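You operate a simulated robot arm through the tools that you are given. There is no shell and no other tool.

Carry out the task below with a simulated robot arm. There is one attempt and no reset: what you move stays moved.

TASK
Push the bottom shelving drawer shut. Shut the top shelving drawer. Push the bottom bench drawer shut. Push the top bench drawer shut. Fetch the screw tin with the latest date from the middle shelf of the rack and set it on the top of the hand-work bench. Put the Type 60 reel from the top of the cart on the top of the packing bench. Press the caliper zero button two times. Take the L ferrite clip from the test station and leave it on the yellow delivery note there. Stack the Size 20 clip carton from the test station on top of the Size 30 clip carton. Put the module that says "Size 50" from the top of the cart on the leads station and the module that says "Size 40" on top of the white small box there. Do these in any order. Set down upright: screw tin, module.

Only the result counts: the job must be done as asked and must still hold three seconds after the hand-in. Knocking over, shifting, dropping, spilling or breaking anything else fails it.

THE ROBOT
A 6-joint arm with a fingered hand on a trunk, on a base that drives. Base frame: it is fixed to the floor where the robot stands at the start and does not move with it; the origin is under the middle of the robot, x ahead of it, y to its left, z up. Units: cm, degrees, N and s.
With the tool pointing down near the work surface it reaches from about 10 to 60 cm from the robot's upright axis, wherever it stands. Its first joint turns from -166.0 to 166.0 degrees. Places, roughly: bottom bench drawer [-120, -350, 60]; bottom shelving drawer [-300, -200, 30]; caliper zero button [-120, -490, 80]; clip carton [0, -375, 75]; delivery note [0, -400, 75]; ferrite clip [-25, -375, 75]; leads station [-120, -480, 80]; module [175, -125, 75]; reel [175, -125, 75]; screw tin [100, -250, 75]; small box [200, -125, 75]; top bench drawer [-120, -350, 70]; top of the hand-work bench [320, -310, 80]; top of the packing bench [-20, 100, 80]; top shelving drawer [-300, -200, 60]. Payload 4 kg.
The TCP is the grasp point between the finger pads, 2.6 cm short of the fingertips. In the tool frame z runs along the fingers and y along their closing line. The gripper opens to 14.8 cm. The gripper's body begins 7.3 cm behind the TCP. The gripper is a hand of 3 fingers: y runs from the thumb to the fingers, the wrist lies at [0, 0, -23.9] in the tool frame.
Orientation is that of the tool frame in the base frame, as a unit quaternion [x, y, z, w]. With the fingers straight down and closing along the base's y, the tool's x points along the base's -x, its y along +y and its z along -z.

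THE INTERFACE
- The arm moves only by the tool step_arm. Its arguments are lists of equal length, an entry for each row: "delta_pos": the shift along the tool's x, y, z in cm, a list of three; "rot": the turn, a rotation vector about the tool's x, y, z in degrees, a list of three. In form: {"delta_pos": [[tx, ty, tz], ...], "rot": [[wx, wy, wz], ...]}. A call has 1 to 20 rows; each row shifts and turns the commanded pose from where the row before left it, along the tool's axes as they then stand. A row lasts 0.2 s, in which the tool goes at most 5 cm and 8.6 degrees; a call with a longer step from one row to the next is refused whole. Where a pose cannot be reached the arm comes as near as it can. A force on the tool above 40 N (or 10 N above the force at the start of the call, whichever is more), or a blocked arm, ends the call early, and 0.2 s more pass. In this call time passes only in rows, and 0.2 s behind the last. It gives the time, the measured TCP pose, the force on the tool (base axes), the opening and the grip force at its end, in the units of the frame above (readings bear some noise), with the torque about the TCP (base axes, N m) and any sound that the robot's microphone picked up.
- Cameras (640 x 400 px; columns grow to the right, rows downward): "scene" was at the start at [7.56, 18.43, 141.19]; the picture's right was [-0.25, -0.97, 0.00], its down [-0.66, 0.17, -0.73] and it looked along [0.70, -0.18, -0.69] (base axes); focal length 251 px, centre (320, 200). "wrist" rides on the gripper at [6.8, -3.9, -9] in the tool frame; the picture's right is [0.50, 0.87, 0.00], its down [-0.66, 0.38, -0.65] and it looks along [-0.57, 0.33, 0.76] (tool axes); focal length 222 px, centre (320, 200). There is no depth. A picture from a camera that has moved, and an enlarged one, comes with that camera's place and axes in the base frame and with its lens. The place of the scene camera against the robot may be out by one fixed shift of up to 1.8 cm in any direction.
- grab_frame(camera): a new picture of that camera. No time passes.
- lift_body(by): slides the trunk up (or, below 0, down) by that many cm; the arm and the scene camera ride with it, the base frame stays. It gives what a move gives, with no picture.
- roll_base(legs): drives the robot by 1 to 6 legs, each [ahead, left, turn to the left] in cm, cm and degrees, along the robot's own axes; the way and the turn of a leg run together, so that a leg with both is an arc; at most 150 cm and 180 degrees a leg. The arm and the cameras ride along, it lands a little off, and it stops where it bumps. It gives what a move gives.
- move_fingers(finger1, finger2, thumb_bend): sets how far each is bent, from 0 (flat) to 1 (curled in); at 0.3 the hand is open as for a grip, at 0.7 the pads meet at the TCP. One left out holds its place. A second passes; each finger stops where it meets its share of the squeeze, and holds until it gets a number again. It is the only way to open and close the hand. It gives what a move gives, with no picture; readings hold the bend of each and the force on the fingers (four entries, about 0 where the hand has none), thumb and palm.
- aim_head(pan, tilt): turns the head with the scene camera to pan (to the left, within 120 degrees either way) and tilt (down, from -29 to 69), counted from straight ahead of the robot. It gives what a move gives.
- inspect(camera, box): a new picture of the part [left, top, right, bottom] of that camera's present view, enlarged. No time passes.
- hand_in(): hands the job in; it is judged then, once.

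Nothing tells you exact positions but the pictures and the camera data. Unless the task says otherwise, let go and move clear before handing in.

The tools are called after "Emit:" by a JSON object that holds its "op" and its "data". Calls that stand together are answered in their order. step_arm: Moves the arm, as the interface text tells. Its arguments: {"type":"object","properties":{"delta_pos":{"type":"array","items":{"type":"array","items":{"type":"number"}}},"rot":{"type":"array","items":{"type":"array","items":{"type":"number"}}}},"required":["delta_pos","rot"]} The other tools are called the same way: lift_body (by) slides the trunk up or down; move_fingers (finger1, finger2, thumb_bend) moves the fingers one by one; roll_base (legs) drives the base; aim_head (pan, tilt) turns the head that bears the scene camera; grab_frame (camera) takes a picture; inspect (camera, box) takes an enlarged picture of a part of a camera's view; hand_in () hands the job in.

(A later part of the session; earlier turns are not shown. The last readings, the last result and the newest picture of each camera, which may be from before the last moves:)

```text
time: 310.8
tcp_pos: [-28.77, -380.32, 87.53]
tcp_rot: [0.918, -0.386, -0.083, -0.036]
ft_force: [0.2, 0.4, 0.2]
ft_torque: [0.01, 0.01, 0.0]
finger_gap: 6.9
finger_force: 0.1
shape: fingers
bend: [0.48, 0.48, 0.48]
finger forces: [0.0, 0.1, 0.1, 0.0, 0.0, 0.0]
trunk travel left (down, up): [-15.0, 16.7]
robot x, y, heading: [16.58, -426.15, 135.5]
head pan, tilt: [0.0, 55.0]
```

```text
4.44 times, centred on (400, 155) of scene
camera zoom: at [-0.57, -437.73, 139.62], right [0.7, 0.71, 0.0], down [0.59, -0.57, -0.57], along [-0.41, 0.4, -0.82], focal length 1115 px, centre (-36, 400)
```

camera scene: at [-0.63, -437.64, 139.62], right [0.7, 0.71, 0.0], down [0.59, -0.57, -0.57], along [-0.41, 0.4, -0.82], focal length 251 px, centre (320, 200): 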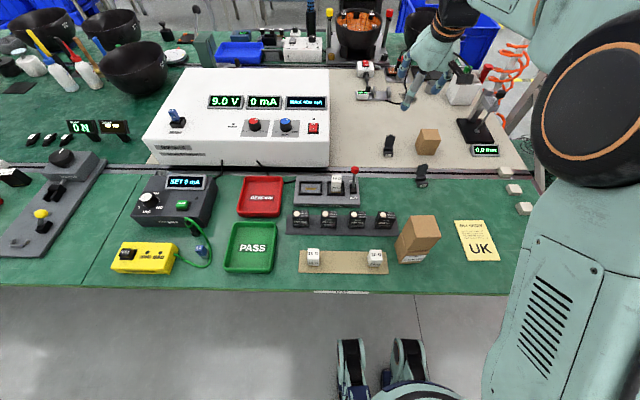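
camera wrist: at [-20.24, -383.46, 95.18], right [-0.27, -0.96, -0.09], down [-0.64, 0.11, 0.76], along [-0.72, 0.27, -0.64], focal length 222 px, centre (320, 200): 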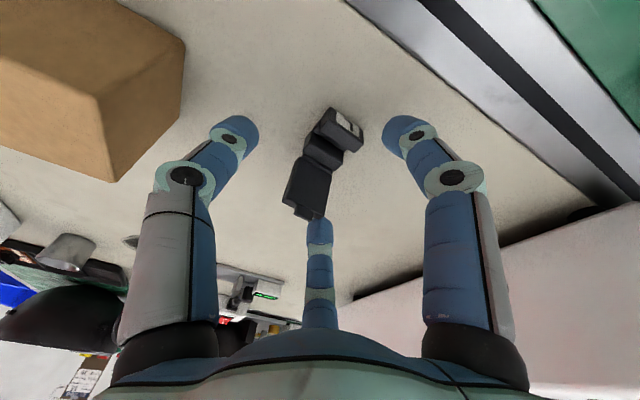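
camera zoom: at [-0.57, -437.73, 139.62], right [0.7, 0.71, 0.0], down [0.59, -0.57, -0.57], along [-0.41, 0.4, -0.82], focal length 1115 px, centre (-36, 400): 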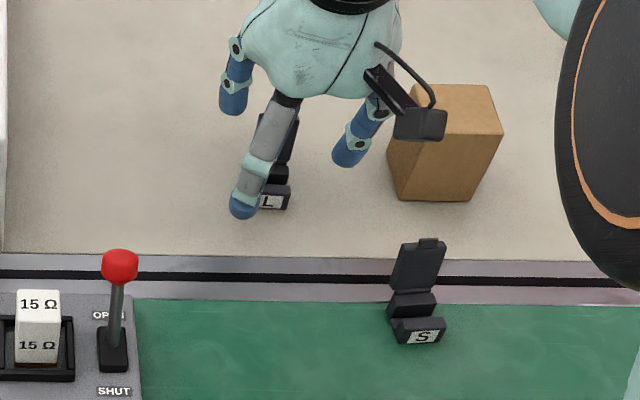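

Emit:
{"op": "step_arm", "data": {"delta_pos": [[-0.05, 0, 1.0], [0, 0, 0.9]], "rot": [[0, 0, 0], [0, 0, 0]]}}

Emit:
{"op": "move_fingers", "data": {"finger1": 0.58, "finger2": 0.58, "thumb_bend": 0.58}}

Emit:
{"op": "grab_frame", "data": {"camera": "wrist"}}

Emit:
{"op": "inspect", "data": {"camera": "scene", "box": [350, 110, 450, 200]}}

```text
time: 311.4
tcp_pos: [-28.85, -380.15, 86.03]
tcp_rot: [0.918, -0.387, -0.086, -0.036]
ft_force: [1.5, -2.7, 27.2]
ft_torque: [-1.28, -0.44, 0.05]
finger_gap: 6.92
finger_force: 13.6
shape: fingers
bend: [0.46, 0.48, 0.48]
finger forces: [27.2, 0.0, 0.1, 0.1, 0.1, 0.0]
trunk travel left (down, up): [-15.0, 16.7]
robot x, y, heading: [16.84, -425.84, 135.5]
head pan, tilt: [0.0, 55.0]
```

```text
time: 312.1
tcp_pos: [-28.95, -379.98, 85.82]
tcp_rot: [0.918, -0.386, -0.084, -0.035]
ft_force: [0.6, -1.5, 6.4]
ft_torque: [-0.18, -0.1, -0.02]
finger_gap: 4.0
finger_force: 2.4
shape: fingers
bend: [0.56, 0.57, 0.57]
finger forces: [5.9, 0.0, 0.1, 0.0, 0.0, 0.1]
trunk travel left (down, up): [-15.0, 16.7]
robot x, y, heading: [16.75, -425.85, 135.5]
head pan, tilt: [0.0, 55.0]
stopped: the force on the tool passed its limit at 40 N (the readings are from after the stop); the commanded pose is now the measured one
```

```text
taken
camera wrist: at [-20.43, -383.17, 93.53], right [-0.27, -0.96, -0.09], down [-0.64, 0.11, 0.76], along [-0.72, 0.27, -0.64], focal length 222 px, centre (320, 200)
```

wrist: 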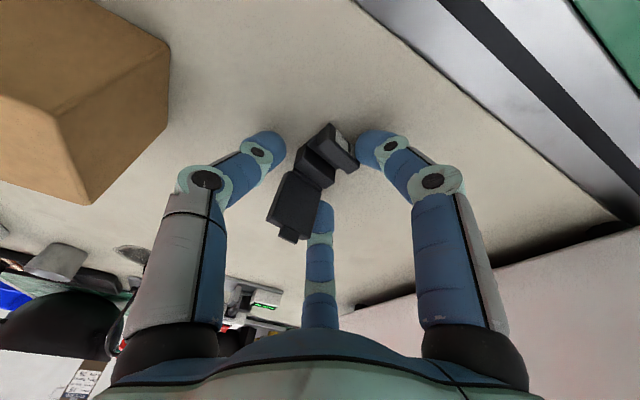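

```text
4.44 times, centred on (400, 155) of scene
camera zoom: at [-0.61, -437.7, 139.59], right [0.7, 0.71, 0.0], down [0.59, -0.57, -0.57], along [-0.41, 0.4, -0.82], focal length 1115 px, centre (-36, 400)
```

zoom: 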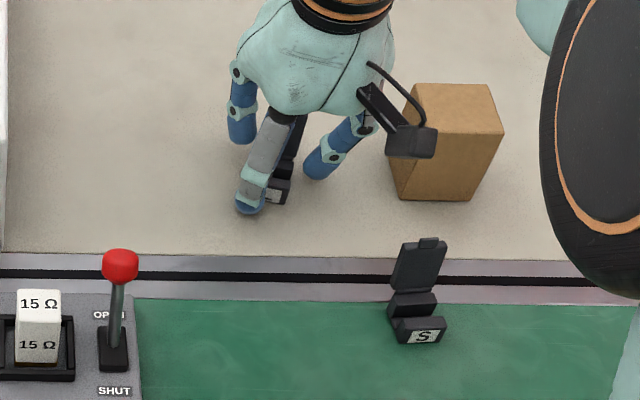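

Emit:
{"op": "step_arm", "data": {"delta_pos": [[0, 0, -0.8]], "rot": [[0, 0, 0]]}}

Emit:
{"op": "move_fingers", "data": {"finger1": 0.62, "finger2": 0.62, "thumb_bend": 0.62}}

Emit:
{"op": "grab_frame", "data": {"camera": "wrist"}}

Emit:
{"op": "move_fingers", "data": {"finger1": 0.75, "finger2": 0.75, "thumb_bend": 0.75}}

Emit:
{"op": "grab_frame", "data": {"camera": "wrist"}}

```text
time: 312.5
tcp_pos: [-28.77, -380.13, 86.71]
tcp_rot: [0.918, -0.386, -0.082, -0.034]
ft_force: [0.0, -0.1, 0.7]
ft_torque: [0.0, -0.03, 0.0]
finger_gap: 3.93
finger_force: 0.0
shape: fingers
bend: [0.57, 0.57, 0.57]
finger forces: [0.0, 0.0, 0.0, 0.0, 0.0, 0.0]
trunk travel left (down, up): [-15.0, 16.7]
robot x, y, heading: [16.62, -425.92, 135.7]
head pan, tilt: [0.0, 55.0]
```

```text
time: 313.5
tcp_pos: [-28.82, -380.13, 86.6]
tcp_rot: [0.918, -0.386, -0.082, -0.035]
ft_force: [0.5, -0.8, -0.6]
ft_torque: [-0.02, -0.01, -0.02]
finger_gap: 2.42
finger_force: 0.5
shape: fingers
bend: [0.62, 0.62, 0.62]
finger forces: [0.3, 0.0, 0.1, 0.1, 0.0, 0.0]
trunk travel left (down, up): [-15.0, 16.7]
robot x, y, heading: [16.63, -425.87, 135.7]
head pan, tilt: [0.0, 55.0]
```

```text
taken
camera wrist: at [-20.26, -383.28, 94.29], right [-0.27, -0.96, -0.09], down [-0.64, 0.11, 0.76], along [-0.72, 0.27, -0.64], focal length 222 px, centre (320, 200)
```

wrist: 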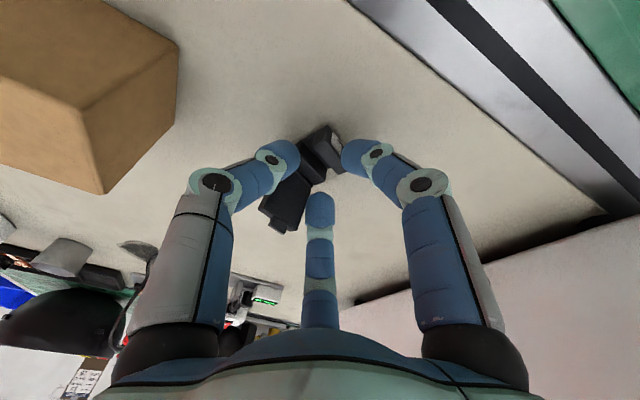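

```text
time: 314.5
tcp_pos: [-28.77, -380.0, 86.63]
tcp_rot: [0.918, -0.385, -0.083, -0.035]
ft_force: [-0.4, 0.0, 0.0]
ft_torque: [0.01, -0.01, -0.02]
finger_gap: 0.0
finger_force: 0.2
shape: fingers
bend: [0.73, 0.73, 0.72]
finger forces: [0.0, 0.0, 0.0, 0.0, 0.0, 0.0]
trunk travel left (down, up): [-15.0, 16.7]
robot x, y, heading: [16.51, -425.8, 135.5]
head pan, tilt: [0.0, 55.0]
```

```text
taken
camera wrist: at [-20.26, -383.28, 94.29], right [-0.27, -0.96, -0.09], down [-0.64, 0.11, 0.76], along [-0.72, 0.27, -0.64], focal length 222 px, centre (320, 200)
```

wrist: 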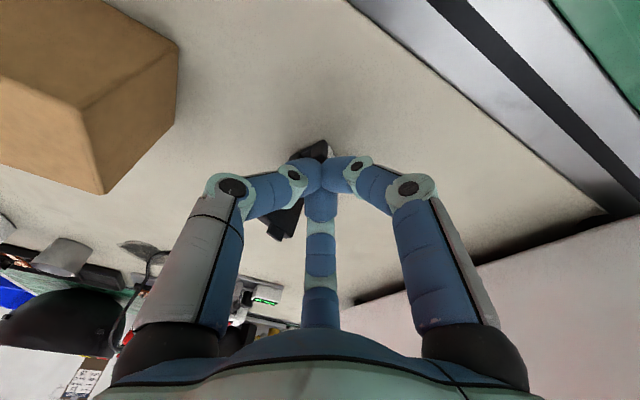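

The fingers closed just above the low base. I open, look at the clip, and try again lower.

Emit:
{"op": "step_arm", "data": {"delta_pos": [[0, 0, -2]], "rot": [[0, 0, 0]]}}

Emit:
{"op": "move_fingers", "data": {"finger1": 0.5, "finger2": 0.5, "thumb_bend": 0.5}}

Emit:
{"op": "inspect", "data": {"camera": "wrist", "box": [200, 80, 440, 260]}}

Emit:
{"op": "inspect", "data": {"camera": "scene", "box": [350, 110, 450, 200]}}

```text
time: 314.9
tcp_pos: [-28.46, -380.43, 88.68]
tcp_rot: [0.918, -0.386, -0.083, -0.035]
ft_force: [0.6, 0.5, 0.0]
ft_torque: [0.05, 0.01, -0.03]
finger_gap: 0.0
finger_force: 0.1
shape: fingers
bend: [0.73, 0.73, 0.72]
finger forces: [0.0, 0.0, 0.0, 0.0, 0.0, 0.0]
trunk travel left (down, up): [-15.0, 16.7]
robot x, y, heading: [16.78, -425.68, 135.5]
head pan, tilt: [0.0, 55.0]
```

```text
time: 315.9
tcp_pos: [-28.63, -380.43, 88.69]
tcp_rot: [0.918, -0.386, -0.083, -0.035]
ft_force: [0.3, -0.3, 0.8]
ft_torque: [0.01, -0.01, 0.0]
finger_gap: 6.14
finger_force: 0.0
shape: fingers
bend: [0.5, 0.5, 0.5]
finger forces: [0.0, 0.1, 0.0, 0.0, 0.0, 0.1]
trunk travel left (down, up): [-15.0, 16.7]
robot x, y, heading: [16.63, -426.1, 135.6]
head pan, tilt: [0.0, 55.0]
```

```text
2.22 times, centred on (320, 170) of wrist
camera zoom: at [-19.97, -383.57, 96.34], right [-0.27, -0.96, -0.09], down [-0.64, 0.11, 0.76], along [-0.72, 0.27, -0.64], focal length 494 px, centre (320, 267)
```

zoom: 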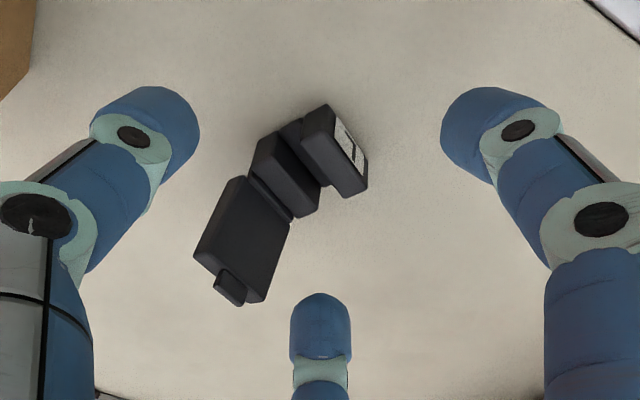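

```text
4.44 times, centred on (400, 155) of scene
camera zoom: at [-0.55, -437.76, 139.62], right [0.7, 0.71, 0.0], down [0.59, -0.57, -0.57], along [-0.41, 0.4, -0.82], focal length 1115 px, centre (-36, 400)
```

zoom: 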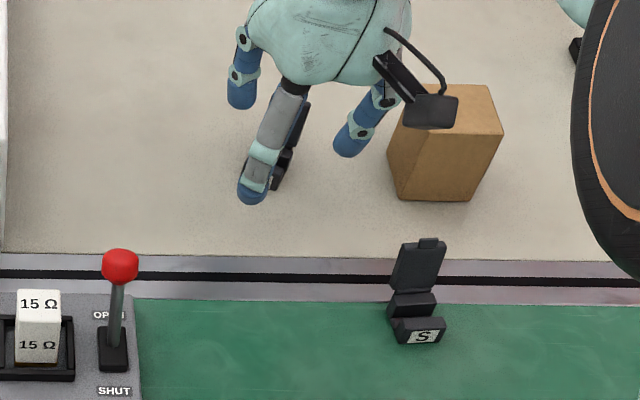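

The clip got nudged and turned about 20°. I realign to it, then go lower with the fingers just wide enough.

Emit:
{"op": "step_arm", "data": {"delta_pos": [[-1.57, -0.23, 1.2], [0, 0, 0], [0, 0, 0], [0, 0, 0]], "rot": [[0, 0, 0], [0, 0, 7.2], [0, 0, 7.2], [0, 0, 7.2]]}}

Emit:
{"op": "move_fingers", "data": {"finger1": 0.52, "finger2": 0.52, "thumb_bend": 0.52}}

Emit:
{"op": "inspect", "data": {"camera": "wrist", "box": [200, 80, 440, 260]}}

```text
time: 316.9
tcp_pos: [-29.6, -379.05, 87.74]
tcp_rot: [0.829, -0.551, -0.088, -0.018]
ft_force: [0.9, -0.1, -0.1]
ft_torque: [0.04, -0.01, 0.0]
finger_gap: 6.2
finger_force: 0.0
shape: fingers
bend: [0.5, 0.5, 0.5]
finger forces: [0.1, 0.0, 0.0, 0.0, 0.0, 0.0]
trunk travel left (down, up): [-15.0, 16.7]
robot x, y, heading: [17.07, -425.95, 135.5]
head pan, tilt: [0.0, 55.0]
```

```text
time: 317.9
tcp_pos: [-29.49, -379.08, 87.64]
tcp_rot: [0.829, -0.551, -0.088, -0.019]
ft_force: [-0.5, 0.5, 0.1]
ft_torque: [0.02, -0.04, -0.02]
finger_gap: 5.62
finger_force: 0.1
shape: fingers
bend: [0.52, 0.52, 0.52]
finger forces: [0.1, 0.0, 0.0, 0.1, 0.0, 0.1]
trunk travel left (down, up): [-15.0, 16.7]
robot x, y, heading: [16.32, -426.06, 135.5]
head pan, tilt: [0.0, 55.0]
```

```text
2.22 times, centred on (320, 170) of wrist
camera zoom: at [-22.32, -384.79, 95.21], right [-0.61, -0.8, -0.03], down [-0.51, 0.36, 0.78], along [-0.61, 0.48, -0.63], focal length 494 px, centre (320, 267)
```

zoom: 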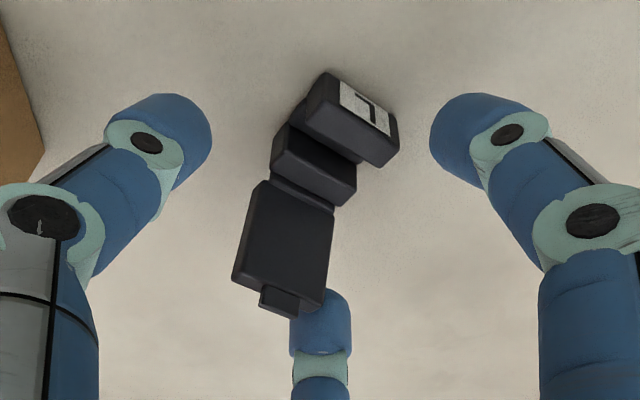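

Emit:
{"op": "step_arm", "data": {"delta_pos": [[0.15, -0.05, 0.8], [0.1, -0.04, 0.5], [0.05, -0.03, 0.3], [0, 0, 0.3], [0, 0, 0.2]], "rot": [[0, 0, 0], [0, 0, 0], [0, 0, 0], [0, 0, 0], [0, 0, 0]]}}

Emit:
{"op": "inspect", "data": {"camera": "wrist", "box": [200, 80, 440, 260]}}

```text
time: 319.1
tcp_pos: [-29.79, -379.09, 85.87]
tcp_rot: [0.83, -0.551, -0.09, -0.019]
ft_force: [0.8, -2.3, 13.1]
ft_torque: [-0.57, 0.0, 0.08]
finger_gap: 5.55
finger_force: 6.2
shape: fingers
bend: [0.51, 0.52, 0.52]
finger forces: [13.4, 0.0, 0.0, 0.0, 0.0, 0.0]
trunk travel left (down, up): [-15.0, 16.7]
robot x, y, heading: [16.62, -426.26, 135.6]
head pan, tilt: [0.0, 55.0]
```

```text
2.22 times, centred on (320, 170) of wrist
camera zoom: at [-22.43, -384.84, 93.36], right [-0.61, -0.8, -0.03], down [-0.51, 0.36, 0.78], along [-0.61, 0.49, -0.63], focal length 494 px, centre (320, 267)
```

zoom: 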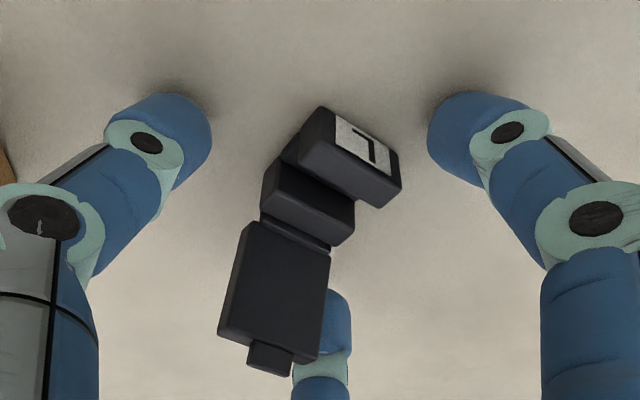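

Emit:
{"op": "step_arm", "data": {"delta_pos": [[0, 0, -0.15]], "rot": [[0, 0, 0]]}}

Emit:
{"op": "move_fingers", "data": {"finger1": 0.6, "finger2": 0.6, "thumb_bend": 0.6}}

Emit:
{"op": "inspect", "data": {"camera": "wrist", "box": [200, 80, 440, 260]}}

```text
time: 319.5
tcp_pos: [-29.79, -379.05, 85.84]
tcp_rot: [0.83, -0.551, -0.09, -0.019]
ft_force: [0.7, -1.3, 11.5]
ft_torque: [-0.5, 0.03, 0.03]
finger_gap: 5.57
finger_force: 6.6
shape: fingers
bend: [0.51, 0.52, 0.52]
finger forces: [10.9, 0.0, 0.1, 0.0, 0.0, 0.1]
trunk travel left (down, up): [-15.0, 16.7]
robot x, y, heading: [16.94, -425.98, 135.4]
head pan, tilt: [0.0, 55.0]
```

```text
time: 320.5
tcp_pos: [-29.59, -378.96, 85.69]
tcp_rot: [0.829, -0.551, -0.088, -0.019]
ft_force: [0.6, 0.8, -0.4]
ft_torque: [-0.03, -0.01, 0.03]
finger_gap: 3.04
finger_force: 0.0
shape: fingers
bend: [0.6, 0.6, 0.6]
finger forces: [0.1, 0.1, 0.1, 0.1, 0.2, 0.0]
trunk travel left (down, up): [-15.0, 16.7]
robot x, y, heading: [16.73, -426.06, 135.6]
head pan, tilt: [0.0, 55.0]
```

```text
2.22 times, centred on (320, 170) of wrist
camera zoom: at [-22.45, -384.76, 93.3], right [-0.61, -0.8, -0.03], down [-0.51, 0.36, 0.78], along [-0.61, 0.48, -0.63], focal length 494 px, centre (320, 267)
```

zoom: 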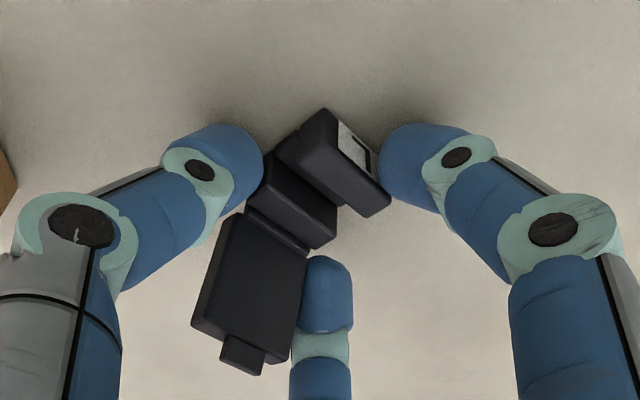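

Emit:
{"op": "step_arm", "data": {"delta_pos": [[0, 0, 0.4]], "rot": [[0, 0, 0]]}}

Emit:
{"op": "move_fingers", "data": {"finger1": 0.64, "finger2": 0.68, "thumb_bend": 0.68}}

Emit:
{"op": "inspect", "data": {"camera": "wrist", "box": [200, 80, 440, 260]}}

```text
time: 320.9
tcp_pos: [-29.69, -378.99, 85.57]
tcp_rot: [0.829, -0.551, -0.089, -0.019]
ft_force: [0.5, -1.4, 8.2]
ft_torque: [-0.21, 0.07, 0.03]
finger_gap: 2.98
finger_force: 4.1
shape: fingers
bend: [0.6, 0.6, 0.6]
finger forces: [8.3, 0.1, 0.0, 0.1, 0.2, 0.0]
trunk travel left (down, up): [-15.0, 16.7]
robot x, y, heading: [16.35, -425.79, 135.4]
head pan, tilt: [0.0, 55.0]
```

```text
time: 321.9
tcp_pos: [-29.73, -378.97, 85.5]
tcp_rot: [0.83, -0.551, -0.09, -0.018]
ft_force: [-0.4, -1.7, 10.2]
ft_torque: [-0.28, -0.02, 0.03]
finger_gap: 2.52
finger_force: 12.6
shape: fingers
bend: [0.61, 0.61, 0.64]
finger forces: [13.8, 5.1, 0.0, 0.0, 7.0, 0.0]
trunk travel left (down, up): [-15.0, 16.7]
robot x, y, heading: [16.65, -425.96, 135.4]
head pan, tilt: [0.0, 55.0]
```

```text
2.22 times, centred on (320, 170) of wrist
camera zoom: at [-22.45, -384.73, 92.95], right [-0.61, -0.8, -0.03], down [-0.51, 0.36, 0.78], along [-0.61, 0.49, -0.63], focal length 494 px, centre (320, 267)
```

zoom: 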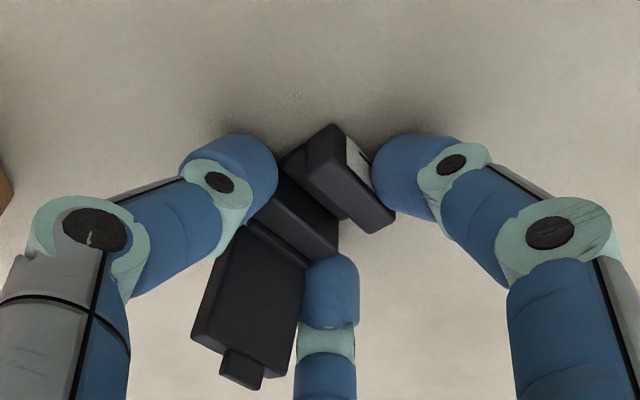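

Emit:
{"op": "move_fingers", "data": {"finger1": 0.75, "finger2": 0.78, "thumb_bend": 0.78}}

Emit:
{"op": "step_arm", "data": {"delta_pos": [[0, 0, -0.7], [0, 0, -1]], "rot": [[0, 0, 0], [0, 0, 0]]}}

Emit:
{"op": "inspect", "data": {"camera": "wrist", "box": [200, 80, 440, 260]}}

Emit:
{"op": "inspect", "data": {"camera": "scene", "box": [350, 110, 450, 200]}}

```text
time: 322.9
tcp_pos: [-29.71, -379.01, 85.28]
tcp_rot: [0.83, -0.551, -0.087, -0.019]
ft_force: [-0.3, -0.2, 1.3]
ft_torque: [-0.06, -0.05, 0.0]
finger_gap: 2.13
finger_force: 20.1
shape: fingers
bend: [0.61, 0.61, 0.67]
finger forces: [12.8, 11.2, 0.1, 0.0, 16.4, 0.0]
trunk travel left (down, up): [-15.0, 16.7]
robot x, y, heading: [16.75, -426.27, 135.7]
head pan, tilt: [0.0, 55.0]
```

```text
time: 323.5
tcp_pos: [-29.37, -379.19, 87.16]
tcp_rot: [0.83, -0.551, -0.089, -0.019]
ft_force: [-0.9, -0.1, -0.5]
ft_torque: [-0.02, 0.01, 0.0]
finger_gap: 2.15
finger_force: 19.0
shape: fingers
bend: [0.61, 0.6, 0.67]
finger forces: [11.1, 11.3, 0.0, 0.1, 16.2, 0.0]
trunk travel left (down, up): [-15.0, 16.7]
robot x, y, heading: [16.52, -425.68, 135.7]
head pan, tilt: [0.0, 55.0]
```

```text
2.22 times, centred on (320, 170) of wrist
camera zoom: at [-22.25, -384.95, 94.64], right [-0.61, -0.8, -0.03], down [-0.51, 0.36, 0.78], along [-0.61, 0.48, -0.63], focal length 494 px, centre (320, 267)
```

zoom: 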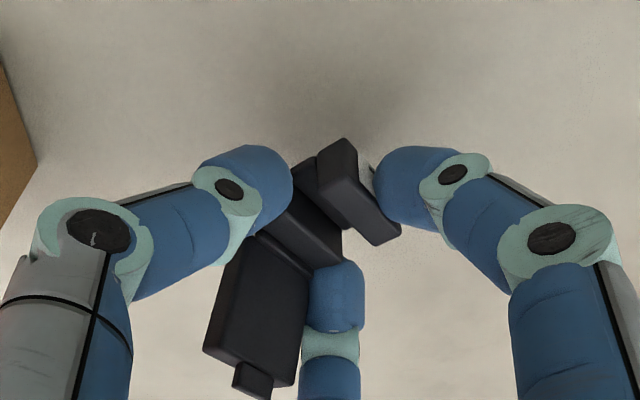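

```text
4.44 times, centred on (400, 155) of scene
camera zoom: at [-0.54, -437.77, 139.62], right [0.7, 0.71, 0.0], down [0.59, -0.57, -0.57], along [-0.41, 0.4, -0.82], focal length 1115 px, centre (-36, 400)
```

zoom: 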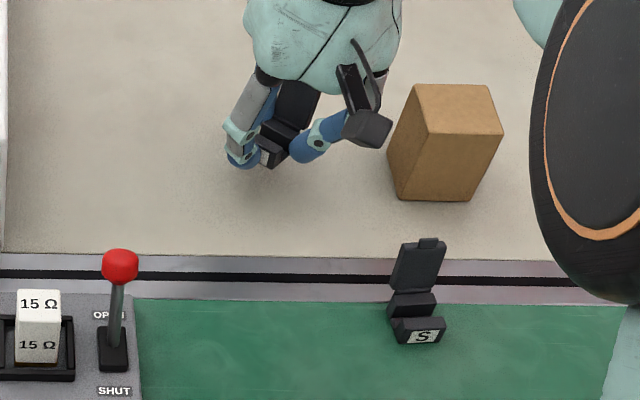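

The clip is held. I lift it, keep the orientation, and carry it over the yellow delivery note.

Emit:
{"op": "step_arm", "data": {"delta_pos": [[-0.55, 0.22, -3.2], [-0.55, 0.22, -3.2], [-0.55, 0.22, -3.2], [-0.55, 0.2, -3.2], [2.8, -3.69, -0.73], [2.8, -3.69, -0.73], [2.8, -3.69, -0.73], [2.8, -3.69, -0.73], [2.8, -3.69, -0.73], [2.8, -3.69, -0.73], [2.8, -3.69, -0.73], [2.8, -3.67, -0.73]], "rot": [[0, 0, 0], [0, 0, 0], [0, 0, 0], [0, 0, 0], [0, 0, 0], [0, 0, 0], [0, 0, 0], [0, 0, 0], [0, 0, 0], [0, 0, 0], [0, 0, 0], [0, 0, 0]]}}

Emit:
{"op": "aim_head", "data": {"pan": -15, "tilt": 60}}

Emit:
{"op": "grab_frame", "data": {"camera": "scene"}}

Emit:
{"op": "grab_frame", "data": {"camera": "wrist"}}

```text
time: 326.1
tcp_pos: [6.69, -388.57, 99.39]
tcp_rot: [0.83, -0.551, -0.088, -0.018]
ft_force: [0.5, 0.0, -0.4]
ft_torque: [-0.01, -0.04, -0.02]
finger_gap: 2.08
finger_force: 19.2
shape: fingers
bend: [0.61, 0.6, 0.67]
finger forces: [9.4, 11.8, 0.0, 0.1, 16.4, 0.0]
trunk travel left (down, up): [-15.0, 16.7]
robot x, y, heading: [16.74, -425.87, 135.7]
head pan, tilt: [0.0, 55.0]
```

```text
time: 326.8
tcp_pos: [6.71, -388.56, 99.32]
tcp_rot: [0.83, -0.551, -0.088, -0.018]
ft_force: [-1.2, 0.6, -0.6]
ft_torque: [-0.02, 0.0, -0.01]
finger_gap: 2.05
finger_force: 18.7
shape: fingers
bend: [0.61, 0.6, 0.67]
finger forces: [9.4, 11.7, 0.1, 0.1, 16.5, 0.0]
trunk travel left (down, up): [-15.0, 16.7]
robot x, y, heading: [16.07, -426.16, 135.5]
head pan, tilt: [-15.0, 60.0]
```

```text
taken
camera scene: at [1.21, -437.07, 139.01], right [0.86, 0.51, 0.0], down [0.44, -0.75, -0.5], along [-0.25, 0.43, -0.87], focal length 251 px, centre (320, 200)
```

scene: 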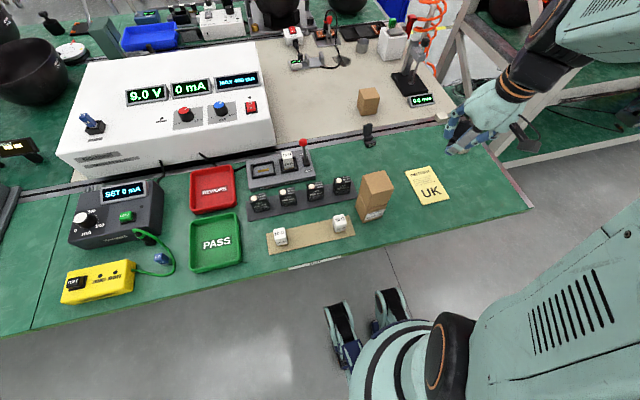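

```text
taken
camera wrist: at [13.8, -394.24, 106.9], right [-0.61, -0.8, -0.03], down [-0.51, 0.36, 0.78], along [-0.61, 0.48, -0.63], focal length 222 px, centre (320, 200)
```

wrist: 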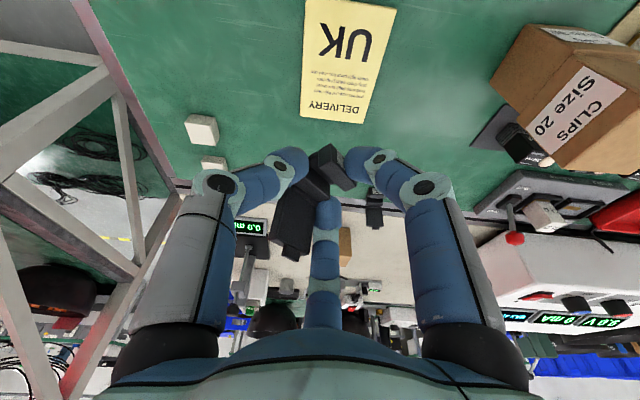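

Emit:
{"op": "step_arm", "data": {"delta_pos": [[1.2, -0.07, 4.1], [1.2, -0.07, 4.1], [1.2, -0.07, 3.7]], "rot": [[0, 0, 0], [0, 0, 0], [0, 0, 0]]}}

Emit:
{"op": "grab_frame", "data": {"camera": "wrist"}}

Emit:
{"op": "inspect", "data": {"camera": "scene", "box": [360, 100, 520, 230]}}

```text
time: 327.6
tcp_pos: [6.52, -390.48, 87.19]
tcp_rot: [0.83, -0.551, -0.089, -0.018]
ft_force: [-0.2, -0.4, -0.8]
ft_torque: [-0.02, 0.01, -0.02]
finger_gap: 2.03
finger_force: 18.2
shape: fingers
bend: [0.61, 0.6, 0.67]
finger forces: [9.1, 12.0, 0.1, 0.1, 16.3, 0.0]
trunk travel left (down, up): [-15.0, 16.7]
robot x, y, heading: [16.48, -426.08, 135.8]
head pan, tilt: [-15.0, 60.0]
```

```text
taken
camera wrist: at [13.73, -396.17, 94.69], right [-0.61, -0.8, -0.03], down [-0.51, 0.37, 0.78], along [-0.61, 0.48, -0.63], focal length 222 px, centre (320, 200)
```

wrist: 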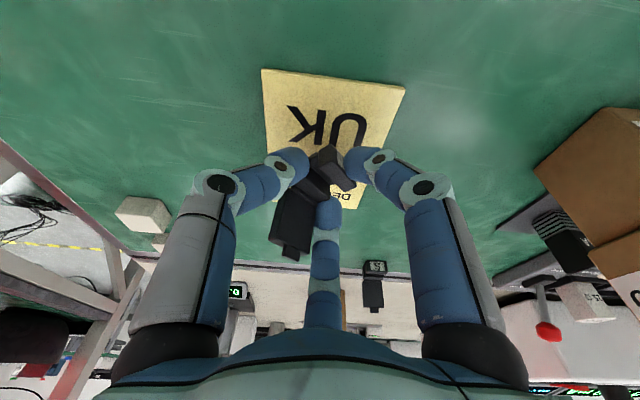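

```text
3.08 times, centred on (440, 165) of scene
camera zoom: at [1.2, -437.02, 139.01], right [0.86, 0.51, 0.0], down [0.44, -0.75, -0.5], along [-0.25, 0.43, -0.87], focal length 772 px, centre (-49, 308)
```

zoom: 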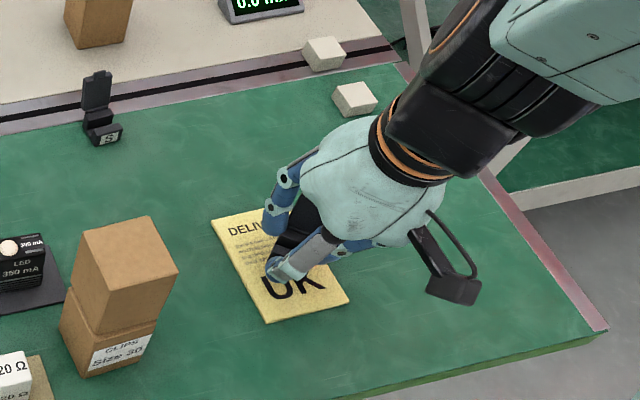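

Emit:
{"op": "step_arm", "data": {"delta_pos": [[0.5, -0.3, 0.6], [0.1, 0, 0.5], [0.05, 0, 0.3], [0.05, 0, 0.3], [0.05, 0, 0.3], [0, 0, 0.2]], "rot": [[0, 0, 0], [0, 0, 0], [0, 0, 0], [0, 0, 0], [0, 0, 0], [0, 0, 0]]}}

Emit:
{"op": "grab_frame", "data": {"camera": "wrist"}}

Emit:
{"op": "inspect", "data": {"camera": "scene", "box": [360, 100, 520, 230]}}

```text
time: 329.0
tcp_pos: [7.16, -390.86, 85.43]
tcp_rot: [0.829, -0.551, -0.09, -0.02]
ft_force: [3.9, -5.2, 29.5]
ft_torque: [-0.37, 0.14, 0.11]
finger_gap: 1.91
finger_force: 32.3
shape: fingers
bend: [0.6, 0.6, 0.66]
finger forces: [32.2, 12.1, 0.0, 0.0, 20.3, 0.0]
trunk travel left (down, up): [-15.0, 16.7]
robot x, y, heading: [16.76, -425.68, 135.7]
head pan, tilt: [-15.0, 60.0]
```

```text
taken
camera wrist: at [14.38, -396.56, 92.95], right [-0.61, -0.8, -0.03], down [-0.51, 0.36, 0.78], along [-0.61, 0.49, -0.63], focal length 222 px, centre (320, 200)
```

wrist: 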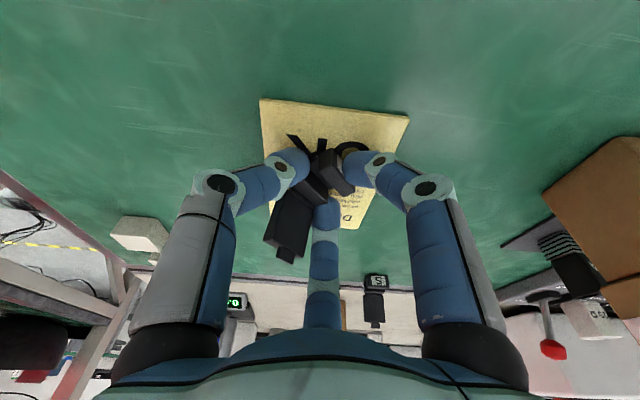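

```text
3.08 times, centred on (440, 165) of scene
camera zoom: at [1.3, -437.3, 139.03], right [0.86, 0.51, 0.0], down [0.44, -0.74, -0.5], along [-0.26, 0.43, -0.87], focal length 772 px, centre (-49, 308)
```

zoom: 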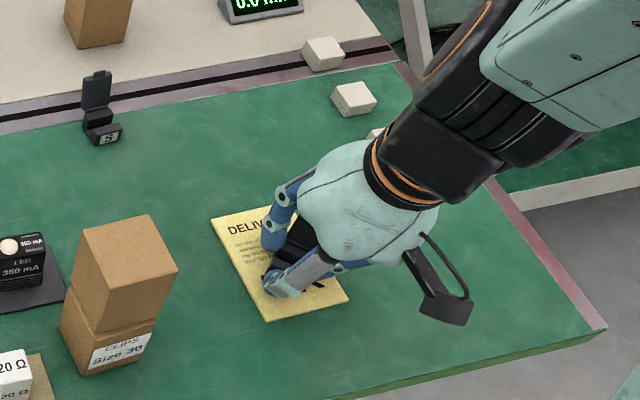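

Emit:
{"op": "step_arm", "data": {"delta_pos": [[0, 0, -0.55]], "rot": [[0, 0, 0]]}}

Emit:
{"op": "move_fingers", "data": {"finger1": 0.56, "finger2": 0.56, "thumb_bend": 0.6}}

Emit:
{"op": "grab_frame", "data": {"camera": "wrist"}}

```text
time: 329.4
tcp_pos: [7.2, -390.8, 85.89]
tcp_rot: [0.829, -0.552, -0.087, -0.019]
ft_force: [-0.1, 0.8, -0.6]
ft_torque: [0.02, 0.0, -0.02]
finger_gap: 1.93
finger_force: 19.1
shape: fingers
bend: [0.61, 0.6, 0.66]
finger forces: [9.5, 11.9, 0.0, 0.0, 16.3, 0.0]
trunk travel left (down, up): [-15.0, 16.7]
robot x, y, heading: [16.61, -426.15, 135.6]
head pan, tilt: [-15.0, 60.0]
```

```text
time: 330.4
tcp_pos: [7.13, -390.89, 85.8]
tcp_rot: [0.83, -0.551, -0.087, -0.019]
ft_force: [-0.2, 0.0, 4.2]
ft_torque: [-0.06, 0.04, 0.0]
finger_gap: 3.04
finger_force: 2.6
shape: fingers
bend: [0.59, 0.56, 0.6]
finger forces: [4.9, 0.0, 0.1, 0.0, 0.1, 0.0]
trunk travel left (down, up): [-15.0, 16.7]
robot x, y, heading: [16.7, -425.82, 135.6]
head pan, tilt: [-15.0, 60.0]
```

```text
taken
camera wrist: at [14.41, -396.52, 93.4], right [-0.61, -0.8, -0.03], down [-0.51, 0.36, 0.78], along [-0.61, 0.48, -0.63], focal length 222 px, centre (320, 200)
```

wrist: 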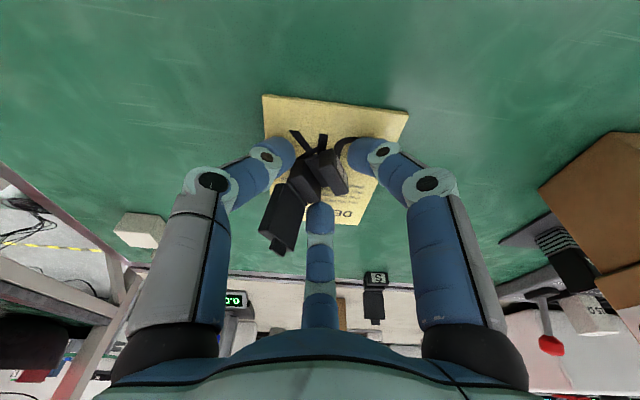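

Emit:
{"op": "step_arm", "data": {"delta_pos": [[0, 0, -0.6]], "rot": [[0, 0, 0]]}}

Emit:
{"op": "move_fingers", "data": {"finger1": 0.5, "finger2": 0.5, "thumb_bend": 0.5}}

Emit:
{"op": "step_arm", "data": {"delta_pos": [[-0.2, 0.1, -1.5], [-0.5, 0.2, -3], [-0.6, 0.3, -4], [-0.6, 0.3, -4]], "rot": [[0, 0, 0], [0, 0, 0], [0, 0, 0], [0, 0, 0]]}}

Emit:
{"op": "inspect", "data": {"camera": "scene", "box": [360, 100, 520, 230]}}

Emit:
{"op": "grab_frame", "data": {"camera": "wrist"}}

```text
time: 330.8
tcp_pos: [7.14, -390.88, 86.66]
tcp_rot: [0.83, -0.55, -0.087, -0.019]
ft_force: [0.2, 0.5, 0.3]
ft_torque: [-0.01, -0.02, 0.03]
finger_gap: 3.55
finger_force: 0.0
shape: fingers
bend: [0.56, 0.56, 0.6]
finger forces: [0.1, 0.0, 0.1, 0.0, 0.0, 0.0]
trunk travel left (down, up): [-15.0, 16.7]
robot x, y, heading: [16.46, -426.54, 135.9]
head pan, tilt: [-15.0, 60.0]
```

```text
time: 331.8
tcp_pos: [7.22, -390.97, 86.54]
tcp_rot: [0.83, -0.551, -0.088, -0.019]
ft_force: [0.8, 0.4, 0.1]
ft_torque: [0.03, -0.03, -0.01]
finger_gap: 6.17
finger_force: 0.1
shape: fingers
bend: [0.5, 0.5, 0.5]
finger forces: [0.0, 0.0, 0.0, 0.0, 0.0, 0.0]
trunk travel left (down, up): [-15.0, 16.7]
robot x, y, heading: [16.78, -426.13, 135.5]
head pan, tilt: [-15.0, 60.0]
```

```text
time: 332.8
tcp_pos: [7.39, -391.13, 99.28]
tcp_rot: [0.83, -0.551, -0.088, -0.019]
ft_force: [-0.1, -0.3, 0.0]
ft_torque: [-0.01, -0.03, -0.04]
finger_gap: 6.17
finger_force: 0.1
shape: fingers
bend: [0.5, 0.5, 0.5]
finger forces: [0.1, 0.1, 0.1, 0.0, 0.0, 0.1]
trunk travel left (down, up): [-15.0, 16.7]
robot x, y, heading: [16.47, -425.91, 135.5]
head pan, tilt: [-15.0, 60.0]
```

```text
3.08 times, centred on (440, 165) of scene
camera zoom: at [1.22, -437.12, 139.01], right [0.86, 0.51, 0.0], down [0.44, -0.75, -0.5], along [-0.25, 0.43, -0.87], focal length 772 px, centre (-49, 308)
```

zoom: 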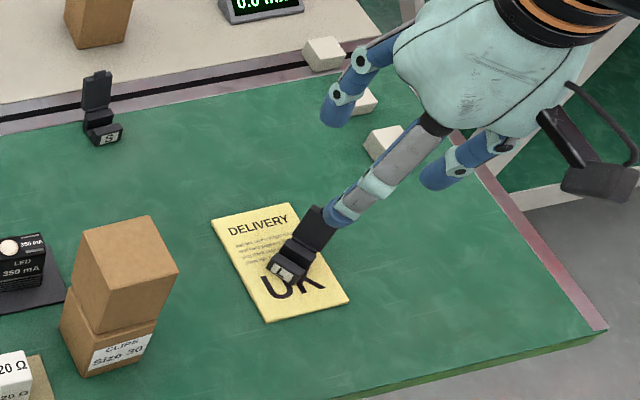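

```text
taken
camera wrist: at [14.59, -396.84, 106.75], right [-0.61, -0.79, -0.03], down [-0.51, 0.37, 0.78], along [-0.61, 0.48, -0.63], focal length 222 px, centre (320, 200)
```

wrist: 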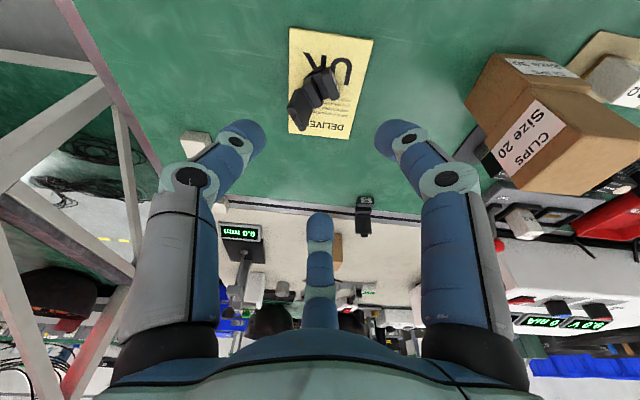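

The L clip lies on the delivery note. I level the hand, back off and go to the rack's back side to find the screw tins.

Emit:
{"op": "step_arm", "data": {"delta_pos": [[0, 0, -2], [0, 0, 0], [0, 0, 0], [0, 0, 0], [0, 0, 0]], "rot": [[0, 0, -7.2], [0, 0, -7.2], [0, 0, -7.2], [0, 5.2, 0], [0, 5.2, 0]]}}

Emit:
{"op": "roll_base", "data": {"legs": [[-28, 0, 0], [0, -100, 0]]}}

Emit:
{"op": "aim_head", "data": {"pan": -30, "tilt": 25}}

Emit:
{"op": "grab_frame", "data": {"camera": "scene"}}

```text
time: 334.0
tcp_pos: [7.52, -391.28, 101.24]
tcp_rot: [0.922, -0.387, 0.001, 0.0]
ft_force: [-0.1, 0.0, -0.3]
ft_torque: [-0.01, 0.01, 0.02]
finger_gap: 6.17
finger_force: 0.2
shape: fingers
bend: [0.5, 0.5, 0.5]
finger forces: [0.0, 0.1, 0.0, 0.1, 0.0, 0.0]
trunk travel left (down, up): [-15.0, 16.7]
robot x, y, heading: [16.78, -425.72, 135.6]
head pan, tilt: [-15.0, 60.0]
```

```text
time: 344.8
tcp_pos: [98.04, -339.21, 100.98]
tcp_rot: [0.922, -0.386, 0.0, 0.001]
ft_force: [0.6, 0.0, 0.4]
ft_torque: [-0.03, 0.05, -0.01]
finger_gap: 6.14
finger_force: 0.1
shape: fingers
bend: [0.5, 0.5, 0.5]
finger forces: [0.0, 0.1, 0.1, 0.0, 0.1, 0.0]
trunk travel left (down, up): [-15.0, 16.7]
robot x, y, heading: [106.79, -373.78, 135.5]
head pan, tilt: [-15.0, 60.0]
```

```text
time: 345.8
tcp_pos: [98.02, -339.18, 101.11]
tcp_rot: [0.922, -0.387, 0.001, 0.0]
ft_force: [0.4, 0.6, 0.1]
ft_torque: [0.01, 0.04, -0.01]
finger_gap: 6.16
finger_force: 0.1
shape: fingers
bend: [0.5, 0.5, 0.5]
finger forces: [0.0, 0.0, 0.0, 0.0, 0.0, 0.0]
trunk travel left (down, up): [-15.0, 16.7]
robot x, y, heading: [107.15, -373.97, 135.8]
head pan, tilt: [-30.0, 25.0]
```

```text
taken
camera scene: at [92.66, -381.82, 144.01], right [0.96, 0.27, 0.0], down [0.11, -0.41, -0.91], along [-0.24, 0.87, -0.42], focal length 251 px, centre (320, 200)
```

scene: 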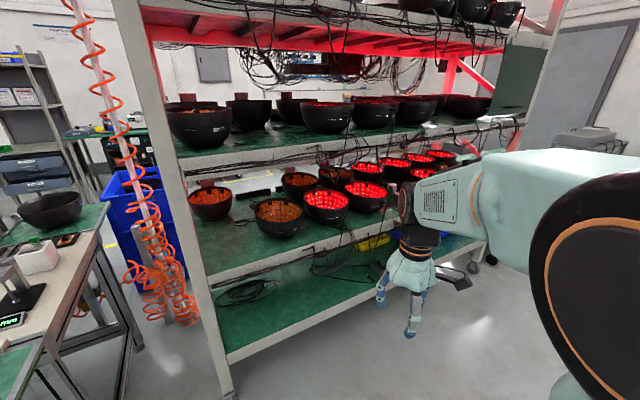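

Emit:
{"op": "roll_base", "data": {"legs": [[0, -62, 0]]}}

Emit:
{"op": "aim_head", "data": {"pan": 10, "tilt": 30}}

Emit:
{"op": "grab_frame", "data": {"camera": "scene"}}

Emit:
{"op": "aim_head", "data": {"pan": -35, "tilt": 30}}

Emit:
{"op": "grab_frame", "data": {"camera": "scene"}}

```text
time: 351.7
tcp_pos: [141.97, -294.42, 101.22]
tcp_rot: [0.922, -0.388, 0.002, 0.0]
ft_force: [-0.3, -0.4, 0.4]
ft_torque: [-0.02, -0.02, 0.01]
finger_gap: 6.17
finger_force: 0.2
shape: fingers
bend: [0.5, 0.5, 0.5]
finger forces: [0.0, 0.1, 0.1, 0.0, 0.0, 0.2]
trunk travel left (down, up): [-15.0, 16.7]
robot x, y, heading: [151.11, -328.94, 135.6]
head pan, tilt: [-30.0, 25.0]
```

```text
time: 352.8
tcp_pos: [142.01, -294.45, 101.17]
tcp_rot: [0.922, -0.387, 0.002, 0.001]
ft_force: [-0.5, -0.3, -0.7]
ft_torque: [-0.02, -0.01, 0.01]
finger_gap: 6.18
finger_force: 0.0
shape: fingers
bend: [0.5, 0.5, 0.5]
finger forces: [0.0, 0.0, 0.1, 0.0, 0.0, 0.1]
trunk travel left (down, up): [-15.0, 16.7]
robot x, y, heading: [150.99, -329.11, 135.5]
head pan, tilt: [10.0, 30.0]
```

```text
taken
camera scene: at [131.56, -340.76, 143.22], right [0.57, 0.82, 0.0], down [0.41, -0.28, -0.87], along [-0.71, 0.49, -0.5], focal length 251 px, centre (320, 200)
```

scene: 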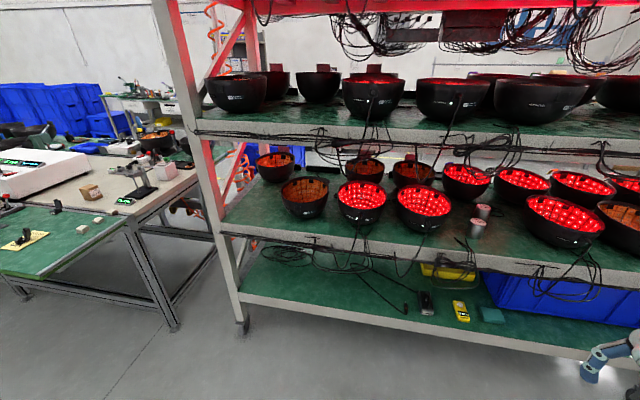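

```text
time: 353.9
tcp_pos: [142.12, -294.41, 101.19]
tcp_rot: [0.922, -0.387, 0.001, 0.001]
ft_force: [-0.4, 0.1, 0.7]
ft_torque: [0.01, 0.0, -0.02]
finger_gap: 6.18
finger_force: 0.0
shape: fingers
bend: [0.5, 0.5, 0.5]
finger forces: [0.0, 0.1, 0.0, 0.0, 0.1, 0.0]
trunk travel left (down, up): [-15.0, 16.7]
robot x, y, heading: [150.68, -328.84, 135.3]
head pan, tilt: [-35.0, 30.0]
```

```text
taken
camera scene: at [137.35, -336.99, 143.22], right [0.98, 0.18, 0.0], down [0.09, -0.49, -0.87], along [-0.16, 0.85, -0.5], focal length 251 px, centre (320, 200)
```

scene: 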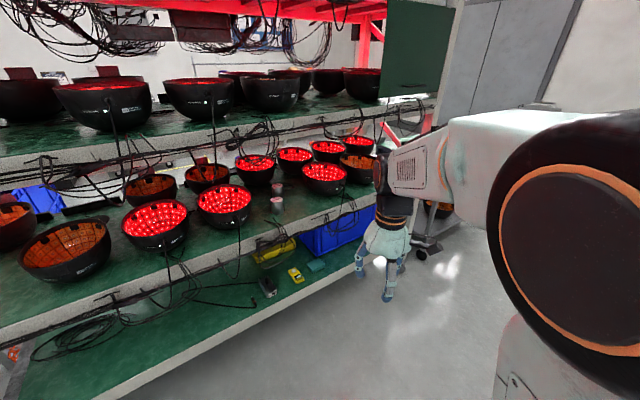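

Emit:
{"op": "aim_head", "data": {"pan": -15, "tilt": 30}}

Emit:
{"op": "grab_frame", "data": {"camera": "scene"}}

Emit:
{"op": "inspect", "data": {"camera": "scene", "box": [310, 150, 430, 260]}}

```text
time: 354.8
tcp_pos: [142.04, -294.44, 101.2]
tcp_rot: [0.922, -0.387, 0.0, 0.0]
ft_force: [0.5, 0.0, 0.3]
ft_torque: [0.0, 0.02, 0.01]
finger_gap: 6.17
finger_force: 0.1
shape: fingers
bend: [0.5, 0.5, 0.5]
finger forces: [0.0, 0.1, 0.1, 0.1, 0.1, 0.0]
trunk travel left (down, up): [-15.0, 16.7]
robot x, y, heading: [150.82, -329.46, 135.7]
head pan, tilt: [-15.0, 30.0]
```

```text
taken
camera scene: at [134.42, -338.09, 143.22], right [0.86, 0.51, 0.0], down [0.25, -0.43, -0.87], along [-0.44, 0.75, -0.5], focal length 251 px, centre (320, 200)
```

scene: 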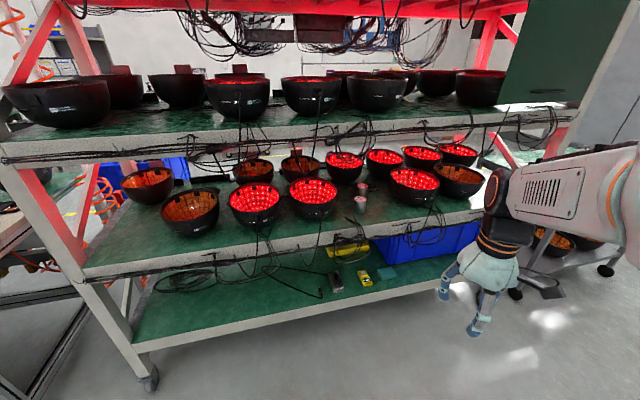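

```text
3.64 times, centred on (370, 205) of scene
camera zoom: at [134.42, -338.09, 143.22], right [0.86, 0.51, 0.0], down [0.25, -0.43, -0.87], along [-0.44, 0.75, -0.5], focal length 912 px, centre (138, 182)
```

zoom: 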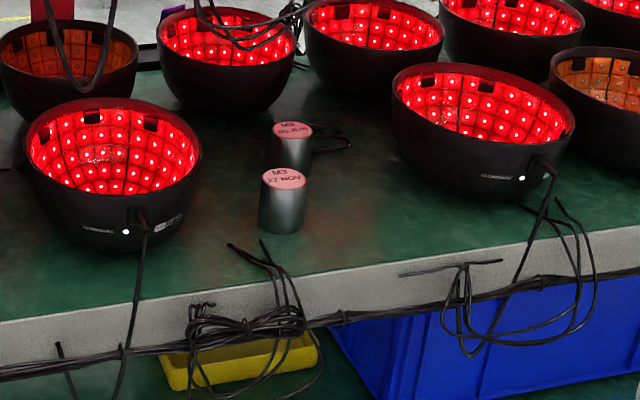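

Emit:
{"op": "inspect", "data": {"camera": "scene", "box": [345, 170, 385, 205]}}

Emit:
{"op": "inspect", "data": {"camera": "scene", "box": [60, 130, 320, 260]}}

Emit:
{"op": "inspect", "data": {"camera": "scene", "box": [320, 120, 560, 260]}}

```text
11.43 times, centred on (365, 188) of scene
camera zoom: at [134.42, -338.09, 143.22], right [0.86, 0.51, 0.0], down [0.25, -0.43, -0.87], along [-0.44, 0.75, -0.5], focal length 2867 px, centre (-194, 343)
```

zoom: 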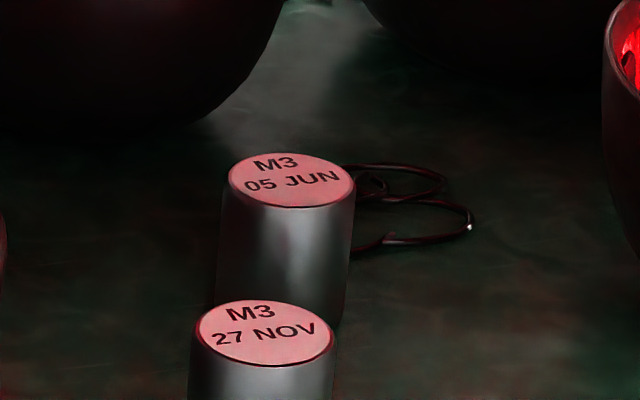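

```text
2.46 times, centred on (190, 195) of scene
camera zoom: at [134.42, -338.09, 143.22], right [0.86, 0.51, 0.0], down [0.25, -0.43, -0.87], along [-0.44, 0.75, -0.5], focal length 617 px, centre (640, 212)
```

zoom: 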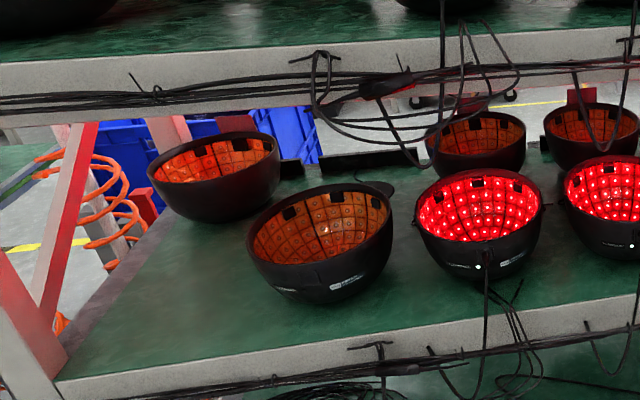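

```text
2.67 times, centred on (440, 190) of scene
camera zoom: at [134.42, -338.09, 143.22], right [0.86, 0.51, 0.0], down [0.25, -0.43, -0.87], along [-0.44, 0.75, -0.5], focal length 669 px, centre (0, 227)
```

zoom: 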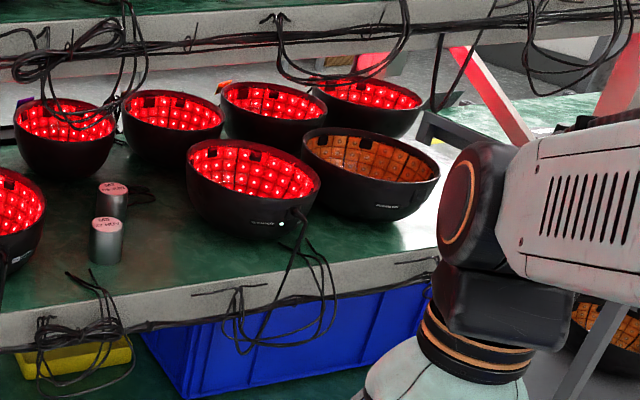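

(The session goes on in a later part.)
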